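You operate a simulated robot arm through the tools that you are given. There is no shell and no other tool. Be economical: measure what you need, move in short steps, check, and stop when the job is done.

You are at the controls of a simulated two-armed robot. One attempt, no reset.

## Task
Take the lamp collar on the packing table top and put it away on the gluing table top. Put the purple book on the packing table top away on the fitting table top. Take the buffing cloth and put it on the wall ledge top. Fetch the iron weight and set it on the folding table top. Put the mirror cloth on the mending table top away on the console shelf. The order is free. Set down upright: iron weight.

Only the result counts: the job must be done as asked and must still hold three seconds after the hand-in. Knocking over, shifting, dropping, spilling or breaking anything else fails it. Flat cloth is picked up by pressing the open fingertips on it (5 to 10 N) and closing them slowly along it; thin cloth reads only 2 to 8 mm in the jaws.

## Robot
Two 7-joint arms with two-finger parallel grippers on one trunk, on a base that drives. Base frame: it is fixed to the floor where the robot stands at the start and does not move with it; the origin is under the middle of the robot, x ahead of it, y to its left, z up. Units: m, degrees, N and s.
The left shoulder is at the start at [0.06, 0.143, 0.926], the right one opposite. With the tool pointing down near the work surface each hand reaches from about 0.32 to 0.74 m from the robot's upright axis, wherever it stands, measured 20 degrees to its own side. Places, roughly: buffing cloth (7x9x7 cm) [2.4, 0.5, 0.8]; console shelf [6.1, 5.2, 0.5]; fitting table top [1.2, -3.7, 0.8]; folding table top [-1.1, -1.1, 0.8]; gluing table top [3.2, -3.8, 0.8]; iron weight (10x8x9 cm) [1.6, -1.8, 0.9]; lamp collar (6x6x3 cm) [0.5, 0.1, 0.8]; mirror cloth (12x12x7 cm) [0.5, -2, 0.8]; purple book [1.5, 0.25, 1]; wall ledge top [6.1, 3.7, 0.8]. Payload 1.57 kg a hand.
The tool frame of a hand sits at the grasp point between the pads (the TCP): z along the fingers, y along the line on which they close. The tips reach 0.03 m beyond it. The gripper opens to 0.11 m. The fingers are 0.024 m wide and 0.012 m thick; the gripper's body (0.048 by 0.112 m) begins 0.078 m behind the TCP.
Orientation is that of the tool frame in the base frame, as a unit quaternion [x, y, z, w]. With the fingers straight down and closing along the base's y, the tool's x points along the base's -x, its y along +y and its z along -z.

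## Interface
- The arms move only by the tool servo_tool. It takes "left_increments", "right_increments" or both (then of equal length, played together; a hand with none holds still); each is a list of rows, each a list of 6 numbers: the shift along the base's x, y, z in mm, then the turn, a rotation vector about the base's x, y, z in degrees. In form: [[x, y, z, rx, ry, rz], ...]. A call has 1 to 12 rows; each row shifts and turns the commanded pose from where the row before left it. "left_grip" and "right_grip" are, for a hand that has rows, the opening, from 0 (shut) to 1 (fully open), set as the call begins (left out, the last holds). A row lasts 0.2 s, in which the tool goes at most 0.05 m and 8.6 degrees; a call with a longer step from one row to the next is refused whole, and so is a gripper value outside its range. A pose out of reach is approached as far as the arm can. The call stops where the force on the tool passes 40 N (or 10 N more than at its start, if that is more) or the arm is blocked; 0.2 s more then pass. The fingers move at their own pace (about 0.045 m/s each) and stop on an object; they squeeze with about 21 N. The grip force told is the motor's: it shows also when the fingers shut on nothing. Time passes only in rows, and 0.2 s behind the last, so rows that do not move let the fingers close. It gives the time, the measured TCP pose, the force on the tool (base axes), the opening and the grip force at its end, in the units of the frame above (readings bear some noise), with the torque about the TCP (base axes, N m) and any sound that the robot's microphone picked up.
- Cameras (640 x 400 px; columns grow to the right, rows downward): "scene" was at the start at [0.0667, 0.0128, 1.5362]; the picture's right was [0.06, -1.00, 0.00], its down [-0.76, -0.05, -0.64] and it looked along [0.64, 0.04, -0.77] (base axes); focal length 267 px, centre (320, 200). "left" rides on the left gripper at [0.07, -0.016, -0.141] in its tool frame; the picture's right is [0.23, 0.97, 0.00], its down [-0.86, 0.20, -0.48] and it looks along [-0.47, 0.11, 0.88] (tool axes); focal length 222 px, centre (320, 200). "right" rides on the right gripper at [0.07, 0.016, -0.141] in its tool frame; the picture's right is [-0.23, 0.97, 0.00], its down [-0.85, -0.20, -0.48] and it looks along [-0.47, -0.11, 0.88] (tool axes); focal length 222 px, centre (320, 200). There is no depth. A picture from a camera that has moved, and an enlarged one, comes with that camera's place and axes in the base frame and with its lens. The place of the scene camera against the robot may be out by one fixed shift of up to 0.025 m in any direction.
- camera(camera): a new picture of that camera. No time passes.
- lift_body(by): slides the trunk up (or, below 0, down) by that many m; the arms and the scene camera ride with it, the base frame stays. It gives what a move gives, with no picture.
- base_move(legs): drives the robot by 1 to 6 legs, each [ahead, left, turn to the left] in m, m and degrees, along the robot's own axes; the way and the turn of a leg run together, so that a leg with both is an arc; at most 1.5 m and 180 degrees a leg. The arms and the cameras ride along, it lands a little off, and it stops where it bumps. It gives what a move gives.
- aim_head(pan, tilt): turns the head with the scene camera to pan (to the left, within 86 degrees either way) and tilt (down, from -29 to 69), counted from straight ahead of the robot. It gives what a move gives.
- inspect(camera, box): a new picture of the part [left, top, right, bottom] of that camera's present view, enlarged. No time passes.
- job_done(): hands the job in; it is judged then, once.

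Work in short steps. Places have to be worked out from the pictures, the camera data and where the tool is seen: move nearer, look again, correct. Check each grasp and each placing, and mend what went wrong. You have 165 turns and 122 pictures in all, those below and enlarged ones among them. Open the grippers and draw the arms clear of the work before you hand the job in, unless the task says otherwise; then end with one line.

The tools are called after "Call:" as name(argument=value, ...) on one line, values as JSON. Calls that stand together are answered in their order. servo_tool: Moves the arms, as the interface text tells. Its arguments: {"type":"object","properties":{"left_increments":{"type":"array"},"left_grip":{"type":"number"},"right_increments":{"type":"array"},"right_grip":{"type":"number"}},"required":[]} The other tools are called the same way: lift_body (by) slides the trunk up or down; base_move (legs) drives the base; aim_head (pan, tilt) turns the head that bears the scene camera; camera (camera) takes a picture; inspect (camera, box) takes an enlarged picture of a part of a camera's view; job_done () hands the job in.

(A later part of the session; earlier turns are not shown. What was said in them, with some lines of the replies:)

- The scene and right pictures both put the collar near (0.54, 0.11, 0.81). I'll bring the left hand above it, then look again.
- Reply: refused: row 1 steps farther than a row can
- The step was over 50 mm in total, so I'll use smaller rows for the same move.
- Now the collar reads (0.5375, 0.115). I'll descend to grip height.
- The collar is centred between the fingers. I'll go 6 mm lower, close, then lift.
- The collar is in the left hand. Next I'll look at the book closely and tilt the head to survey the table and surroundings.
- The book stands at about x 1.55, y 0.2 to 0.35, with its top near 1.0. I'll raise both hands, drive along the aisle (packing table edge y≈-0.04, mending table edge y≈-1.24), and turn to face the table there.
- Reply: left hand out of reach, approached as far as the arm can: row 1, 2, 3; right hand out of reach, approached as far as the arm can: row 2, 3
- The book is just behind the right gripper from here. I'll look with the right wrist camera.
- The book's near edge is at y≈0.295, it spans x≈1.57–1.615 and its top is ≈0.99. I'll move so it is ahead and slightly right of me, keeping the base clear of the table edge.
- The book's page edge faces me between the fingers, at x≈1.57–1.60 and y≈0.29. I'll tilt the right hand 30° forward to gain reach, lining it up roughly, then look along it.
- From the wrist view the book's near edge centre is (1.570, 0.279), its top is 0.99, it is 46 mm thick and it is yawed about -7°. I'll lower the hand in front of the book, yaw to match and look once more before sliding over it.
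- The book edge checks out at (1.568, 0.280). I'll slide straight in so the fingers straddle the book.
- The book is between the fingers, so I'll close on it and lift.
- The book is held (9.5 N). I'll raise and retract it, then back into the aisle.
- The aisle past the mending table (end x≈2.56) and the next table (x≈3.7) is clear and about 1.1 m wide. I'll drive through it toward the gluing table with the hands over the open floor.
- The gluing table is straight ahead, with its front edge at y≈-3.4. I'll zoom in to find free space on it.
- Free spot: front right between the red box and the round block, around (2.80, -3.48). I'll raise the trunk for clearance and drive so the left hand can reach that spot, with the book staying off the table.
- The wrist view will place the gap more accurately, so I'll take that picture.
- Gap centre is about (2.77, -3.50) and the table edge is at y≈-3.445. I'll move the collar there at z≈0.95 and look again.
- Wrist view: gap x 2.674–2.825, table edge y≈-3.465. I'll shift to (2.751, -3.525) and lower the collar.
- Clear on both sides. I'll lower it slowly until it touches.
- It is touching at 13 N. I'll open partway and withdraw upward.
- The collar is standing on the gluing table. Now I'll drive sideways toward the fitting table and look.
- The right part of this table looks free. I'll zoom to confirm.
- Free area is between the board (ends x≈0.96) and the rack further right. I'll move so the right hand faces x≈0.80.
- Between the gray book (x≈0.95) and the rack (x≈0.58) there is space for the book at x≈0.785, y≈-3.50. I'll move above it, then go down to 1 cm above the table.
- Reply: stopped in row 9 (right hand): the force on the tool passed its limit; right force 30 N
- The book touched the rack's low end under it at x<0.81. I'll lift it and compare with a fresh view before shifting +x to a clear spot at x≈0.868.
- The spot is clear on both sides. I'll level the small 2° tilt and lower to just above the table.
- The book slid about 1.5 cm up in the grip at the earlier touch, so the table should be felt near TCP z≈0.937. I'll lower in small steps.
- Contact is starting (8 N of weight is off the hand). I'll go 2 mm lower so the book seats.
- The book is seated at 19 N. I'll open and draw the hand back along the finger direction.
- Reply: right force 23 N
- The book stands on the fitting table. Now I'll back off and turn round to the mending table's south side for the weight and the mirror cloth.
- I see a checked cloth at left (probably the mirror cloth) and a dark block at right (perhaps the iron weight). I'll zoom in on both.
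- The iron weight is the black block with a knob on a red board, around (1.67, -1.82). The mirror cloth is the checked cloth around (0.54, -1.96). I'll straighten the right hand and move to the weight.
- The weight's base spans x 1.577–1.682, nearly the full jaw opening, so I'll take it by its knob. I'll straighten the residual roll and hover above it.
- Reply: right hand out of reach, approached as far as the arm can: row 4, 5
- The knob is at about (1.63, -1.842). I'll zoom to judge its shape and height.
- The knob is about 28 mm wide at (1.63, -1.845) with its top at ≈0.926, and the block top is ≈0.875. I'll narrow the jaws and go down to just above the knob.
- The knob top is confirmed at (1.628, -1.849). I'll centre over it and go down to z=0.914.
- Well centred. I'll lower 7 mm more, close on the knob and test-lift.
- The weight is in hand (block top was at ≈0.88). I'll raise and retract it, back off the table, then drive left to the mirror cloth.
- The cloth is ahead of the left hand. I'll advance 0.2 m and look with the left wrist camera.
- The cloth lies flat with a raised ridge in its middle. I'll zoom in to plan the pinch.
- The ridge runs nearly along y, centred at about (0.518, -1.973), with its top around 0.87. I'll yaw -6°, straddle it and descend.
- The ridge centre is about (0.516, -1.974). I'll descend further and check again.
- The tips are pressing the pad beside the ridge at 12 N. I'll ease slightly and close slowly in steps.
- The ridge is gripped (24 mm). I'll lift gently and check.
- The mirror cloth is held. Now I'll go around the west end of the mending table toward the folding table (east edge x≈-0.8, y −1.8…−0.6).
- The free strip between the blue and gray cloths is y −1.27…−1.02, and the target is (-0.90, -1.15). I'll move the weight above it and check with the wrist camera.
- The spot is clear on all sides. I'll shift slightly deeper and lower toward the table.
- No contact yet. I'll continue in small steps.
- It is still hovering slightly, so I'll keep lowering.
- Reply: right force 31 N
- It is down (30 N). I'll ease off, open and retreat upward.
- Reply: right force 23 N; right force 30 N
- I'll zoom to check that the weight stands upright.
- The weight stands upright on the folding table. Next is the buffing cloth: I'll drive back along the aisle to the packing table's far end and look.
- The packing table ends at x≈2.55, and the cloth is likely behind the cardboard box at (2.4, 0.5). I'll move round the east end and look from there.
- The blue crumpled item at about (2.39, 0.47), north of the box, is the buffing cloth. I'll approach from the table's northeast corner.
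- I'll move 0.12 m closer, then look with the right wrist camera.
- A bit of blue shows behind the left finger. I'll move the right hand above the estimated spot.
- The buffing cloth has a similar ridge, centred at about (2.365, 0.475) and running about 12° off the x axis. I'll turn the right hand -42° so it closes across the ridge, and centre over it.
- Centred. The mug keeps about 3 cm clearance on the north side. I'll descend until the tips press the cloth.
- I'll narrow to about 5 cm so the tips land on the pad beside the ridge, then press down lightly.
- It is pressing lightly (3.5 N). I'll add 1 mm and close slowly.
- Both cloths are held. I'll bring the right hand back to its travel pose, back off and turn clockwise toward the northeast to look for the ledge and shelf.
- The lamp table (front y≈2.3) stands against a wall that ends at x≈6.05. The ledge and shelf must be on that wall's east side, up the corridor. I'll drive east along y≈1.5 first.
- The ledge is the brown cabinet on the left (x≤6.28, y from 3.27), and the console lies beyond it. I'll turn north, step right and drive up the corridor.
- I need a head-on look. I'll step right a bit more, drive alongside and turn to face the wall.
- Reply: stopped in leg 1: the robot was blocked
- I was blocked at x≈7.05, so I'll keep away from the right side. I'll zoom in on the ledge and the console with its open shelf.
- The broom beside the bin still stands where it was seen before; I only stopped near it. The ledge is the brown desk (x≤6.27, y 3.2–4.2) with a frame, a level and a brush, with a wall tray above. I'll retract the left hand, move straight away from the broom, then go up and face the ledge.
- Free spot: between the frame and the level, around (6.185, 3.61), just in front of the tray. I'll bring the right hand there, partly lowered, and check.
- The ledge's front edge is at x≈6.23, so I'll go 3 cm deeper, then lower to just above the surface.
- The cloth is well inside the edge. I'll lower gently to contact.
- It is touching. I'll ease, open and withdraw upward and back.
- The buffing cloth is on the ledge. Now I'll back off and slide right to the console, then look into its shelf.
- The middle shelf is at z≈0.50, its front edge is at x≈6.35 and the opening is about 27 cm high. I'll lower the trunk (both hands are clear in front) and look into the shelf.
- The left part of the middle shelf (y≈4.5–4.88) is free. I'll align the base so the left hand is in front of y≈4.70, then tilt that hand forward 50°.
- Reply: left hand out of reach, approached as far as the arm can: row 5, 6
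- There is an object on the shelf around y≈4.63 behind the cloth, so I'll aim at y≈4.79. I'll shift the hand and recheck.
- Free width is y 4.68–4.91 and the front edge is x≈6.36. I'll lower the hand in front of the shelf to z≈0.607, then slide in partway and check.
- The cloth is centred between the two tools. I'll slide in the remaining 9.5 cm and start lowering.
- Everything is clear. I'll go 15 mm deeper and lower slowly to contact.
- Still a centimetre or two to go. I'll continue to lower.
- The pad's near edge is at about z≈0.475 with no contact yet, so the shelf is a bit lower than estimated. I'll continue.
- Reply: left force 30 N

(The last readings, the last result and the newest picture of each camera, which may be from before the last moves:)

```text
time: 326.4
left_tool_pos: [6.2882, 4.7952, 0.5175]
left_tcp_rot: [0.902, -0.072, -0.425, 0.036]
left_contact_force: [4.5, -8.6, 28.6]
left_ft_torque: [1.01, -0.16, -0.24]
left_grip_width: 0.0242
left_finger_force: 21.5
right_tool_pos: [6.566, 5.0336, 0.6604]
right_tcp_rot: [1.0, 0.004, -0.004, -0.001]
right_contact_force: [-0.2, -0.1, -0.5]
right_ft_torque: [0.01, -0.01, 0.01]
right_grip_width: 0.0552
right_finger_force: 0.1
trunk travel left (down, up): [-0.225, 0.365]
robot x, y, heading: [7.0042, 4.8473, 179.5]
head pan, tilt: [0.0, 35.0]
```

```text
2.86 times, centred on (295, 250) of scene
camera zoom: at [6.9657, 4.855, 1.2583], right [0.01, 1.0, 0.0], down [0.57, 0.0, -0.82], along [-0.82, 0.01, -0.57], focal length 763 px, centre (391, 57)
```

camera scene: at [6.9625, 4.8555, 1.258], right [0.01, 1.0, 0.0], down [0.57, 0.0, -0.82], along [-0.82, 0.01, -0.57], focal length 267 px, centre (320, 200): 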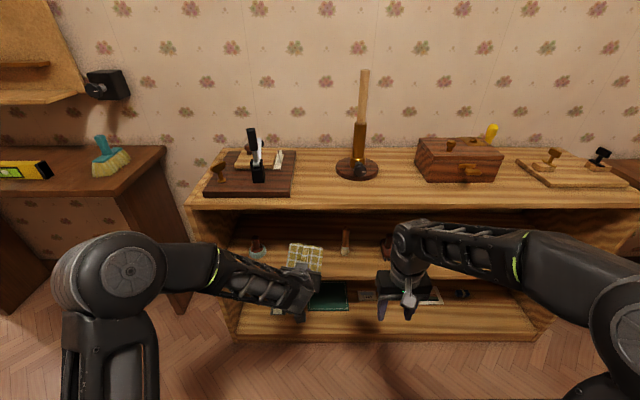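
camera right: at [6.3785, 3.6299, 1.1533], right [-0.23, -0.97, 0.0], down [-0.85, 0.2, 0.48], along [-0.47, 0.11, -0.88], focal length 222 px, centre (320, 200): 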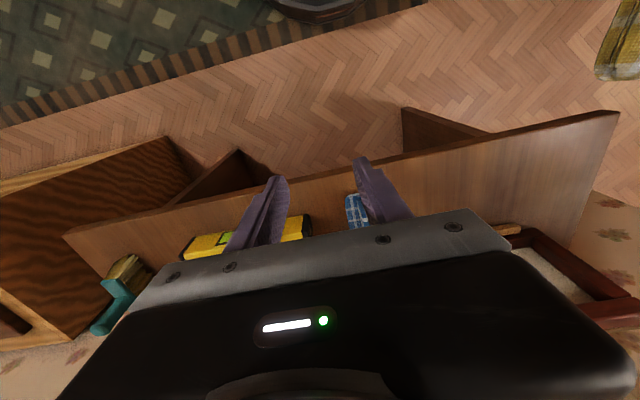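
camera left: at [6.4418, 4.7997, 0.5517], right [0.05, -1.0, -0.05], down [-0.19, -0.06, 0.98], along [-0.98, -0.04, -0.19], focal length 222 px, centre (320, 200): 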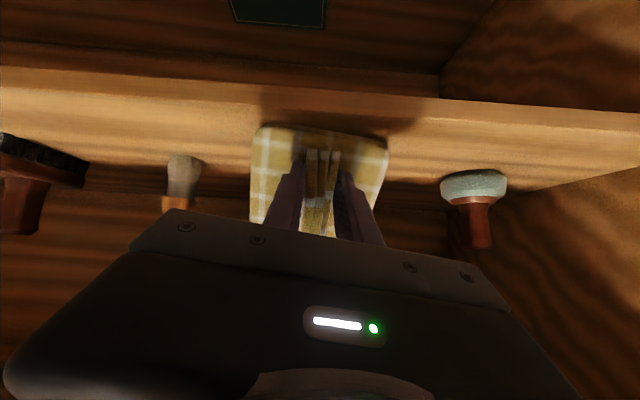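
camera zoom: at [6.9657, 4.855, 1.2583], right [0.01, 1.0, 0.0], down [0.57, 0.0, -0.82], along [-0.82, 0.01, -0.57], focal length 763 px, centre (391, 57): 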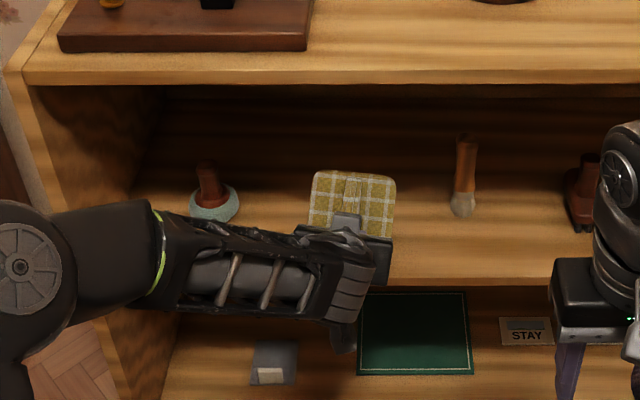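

The cloth's near edge is on the shelf. I'll ease 3 mm and open the fingers so it lies down.

Call:
servo_tool(left_increments=[[0, 0, 3, 0, 0, 0], [0, 0, 0, 0, 0, 0], [0, 0, 0, 0, 0, 0], [0, 0, 0, 0, 0, 0], [0, 0, 0, 0, 0, 0]], left_grip=0.5)

Call:
camera(camera="left")

```text
time: 327.6
left_tool_pos: [6.2886, 4.7961, 0.5157]
left_tcp_rot: [0.904, -0.074, -0.419, 0.036]
left_contact_force: [-0.9, 0.2, -0.2]
left_ft_torque: [-0.01, -0.02, -0.01]
left_grip_width: 0.0551
left_finger_force: 0.0
right_tool_pos: [6.5648, 5.0346, 0.6579]
right_tcp_rot: [1.0, 0.002, -0.003, -0.001]
right_contact_force: [0.1, -0.5, 0.6]
right_ft_torque: [0.02, -0.02, -0.02]
right_grip_width: 0.0551
right_finger_force: 0.1
trunk travel left (down, up): [-0.225, 0.365]
robot x, y, heading: [7.0019, 4.8469, 179.6]
head pan, tilt: [0.0, 35.0]
```

```text
18 pictures are left
camera left: at [6.4421, 4.8006, 0.5511], right [0.04, -1.0, -0.05], down [-0.2, -0.06, 0.98], along [-0.98, -0.03, -0.2], focal length 222 px, centre (320, 200)
```

left: 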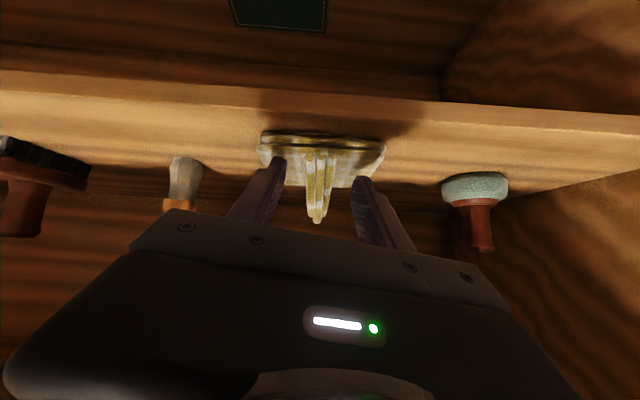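

The cloth lies flat on the console shelf. I'll withdraw the left hand backward and out.

Call:
servo_tool(left_increments=[[20, 0, 15, 0, 0, 0], [35, 0, 20, 0, 0, 0], [35, 0, 20, 0, 0, 0], [40, 0, 15, 0, 0, 0], [40, 0, 10, 0, 0, 0], [40, 0, 0, 0, 0, 0], [30, 0, 0, 0, 0, 0], [0, 0, 0, 0, 0, 0]])

Call:
base_move(legs=[[-0.15, 0, 0]])

Call:
camera(camera="scene")

Call:
inspect(camera="scene", box=[0, 100, 400, 340])

```text
time: 329.4
left_tool_pos: [6.5283, 4.7947, 0.596]
left_tcp_rot: [0.904, -0.074, -0.42, 0.035]
left_contact_force: [-0.5, 0.2, -0.9]
left_ft_torque: [-0.02, 0.02, -0.02]
left_grip_width: 0.0551
left_finger_force: 0.0
right_tool_pos: [6.566, 5.0328, 0.6609]
right_tcp_rot: [1.0, 0.002, -0.003, -0.001]
right_contact_force: [0.3, 0.1, 0.5]
right_ft_torque: [0.01, 0.0, 0.0]
right_grip_width: 0.0552
right_finger_force: 0.0
trunk travel left (down, up): [-0.225, 0.365]
robot x, y, heading: [7.0055, 4.8479, 179.5]
head pan, tilt: [0.0, 35.0]
```

```text
time: 330.8
left_tool_pos: [6.6798, 4.794, 0.5984]
left_tcp_rot: [0.904, -0.075, -0.42, 0.034]
left_contact_force: [0.6, 0.0, 0.1]
left_ft_torque: [0.02, 0.0, -0.03]
left_grip_width: 0.0551
left_finger_force: 0.1
right_tool_pos: [6.7174, 5.0339, 0.6595]
right_tcp_rot: [1.0, 0.002, -0.003, -0.001]
right_contact_force: [0.3, -0.4, 0.3]
right_ft_torque: [0.02, 0.03, 0.02]
right_grip_width: 0.0552
right_finger_force: 0.0
trunk travel left (down, up): [-0.225, 0.365]
robot x, y, heading: [7.1552, 4.8481, 179.3]
head pan, tilt: [0.0, 35.0]
```

```text
17 pictures are left
camera scene: at [7.1146, 4.8545, 1.258], right [0.01, 1.0, 0.0], down [0.57, 0.0, -0.82], along [-0.82, 0.01, -0.57], focal length 267 px, centre (320, 200)
```

scene: 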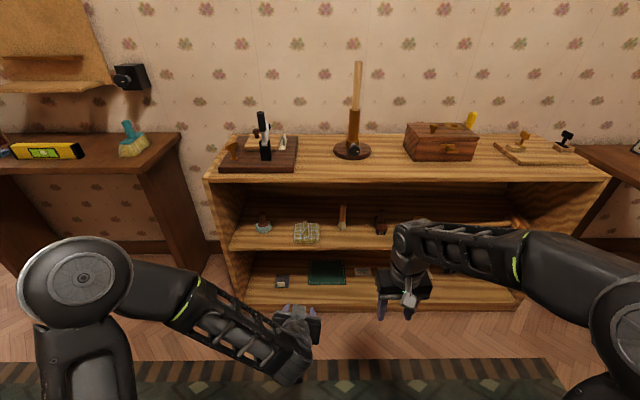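

```text
1.60 times, centred on (200, 220) of scene
camera zoom: at [7.1146, 4.8545, 1.258], right [0.01, 1.0, 0.0], down [0.57, 0.0, -0.82], along [-0.82, 0.01, -0.57], focal length 427 px, centre (512, 168)
```

zoom: 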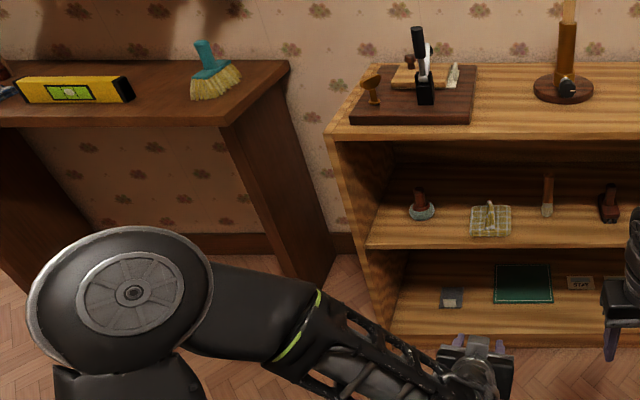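

The mirror cloth is flat on the middle shelf. One last check of the buffing cloth on the ledge.

Call:
aim_head(pan=45, tilt=25)

Call:
camera(camera="scene")

```text
time: 331.9
left_tool_pos: [6.6787, 4.7938, 0.5973]
left_tcp_rot: [0.904, -0.075, -0.42, 0.035]
left_contact_force: [0.3, -0.1, -0.9]
left_ft_torque: [-0.06, -0.01, -0.03]
left_grip_width: 0.0551
left_finger_force: 0.1
right_tool_pos: [6.7172, 5.0342, 0.66]
right_tcp_rot: [1.0, 0.002, -0.002, 0.0]
right_contact_force: [0.3, -0.1, -1.1]
right_ft_torque: [0.0, 0.02, -0.03]
right_grip_width: 0.0551
right_finger_force: 0.0
trunk travel left (down, up): [-0.225, 0.365]
robot x, y, heading: [7.1558, 4.8474, 179.4]
head pan, tilt: [45.0, 25.0]
```

```text
15 pictures are left
camera scene: at [7.1369, 4.7892, 1.2737], right [-0.7, 0.71, 0.0], down [0.3, 0.3, -0.91], along [-0.65, -0.63, -0.42], focal length 267 px, centre (320, 200)
```

scene: 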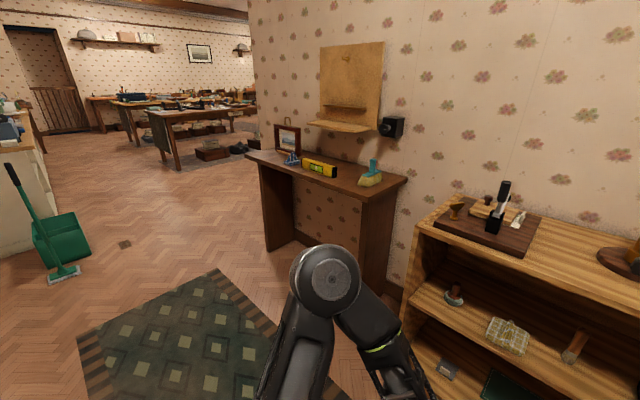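

The buffing cloth is on the ledge, and the broom and everything else still stand. I'll open both grippers fully, clear of the work, and hand in.

Call:
servo_tool(left_increments=[[0, 0, 0, 0, 0, 0], [0, 0, 0, 0, 0, 0], [0, 0, 0, 0, 0, 0]], right_increments=[[0, 0, 0, 0, 0, 0], [0, 0, 0, 0, 0, 0], [0, 0, 0, 0, 0, 0]], left_grip=1, right_grip=1)

Call:
job_done()

```text
time: 332.7
left_tool_pos: [6.6806, 4.7941, 0.5969]
left_tcp_rot: [0.904, -0.075, -0.42, 0.034]
left_contact_force: [-0.4, -0.3, -1.0]
left_ft_torque: [-0.02, -0.01, -0.01]
left_grip_width: 0.1098
left_finger_force: 0.0
right_tool_pos: [6.7171, 5.0335, 0.6587]
right_tcp_rot: [1.0, 0.002, -0.002, -0.001]
right_contact_force: [-0.3, 0.5, -0.1]
right_ft_torque: [-0.02, 0.01, 0.0]
right_grip_width: 0.11
right_finger_force: 0.1
trunk travel left (down, up): [-0.225, 0.365]
robot x, y, heading: [7.1517, 4.8463, 179.3]
head pan, tilt: [45.0, 25.0]
```

```text
The job is handed in.
```

The job is handed in: all five items are in their places, with the iron weight upright, though I pressed the book on the fitting-table rack (about 27 N, no shift seen) and stopped against something near the broom, which still stands.
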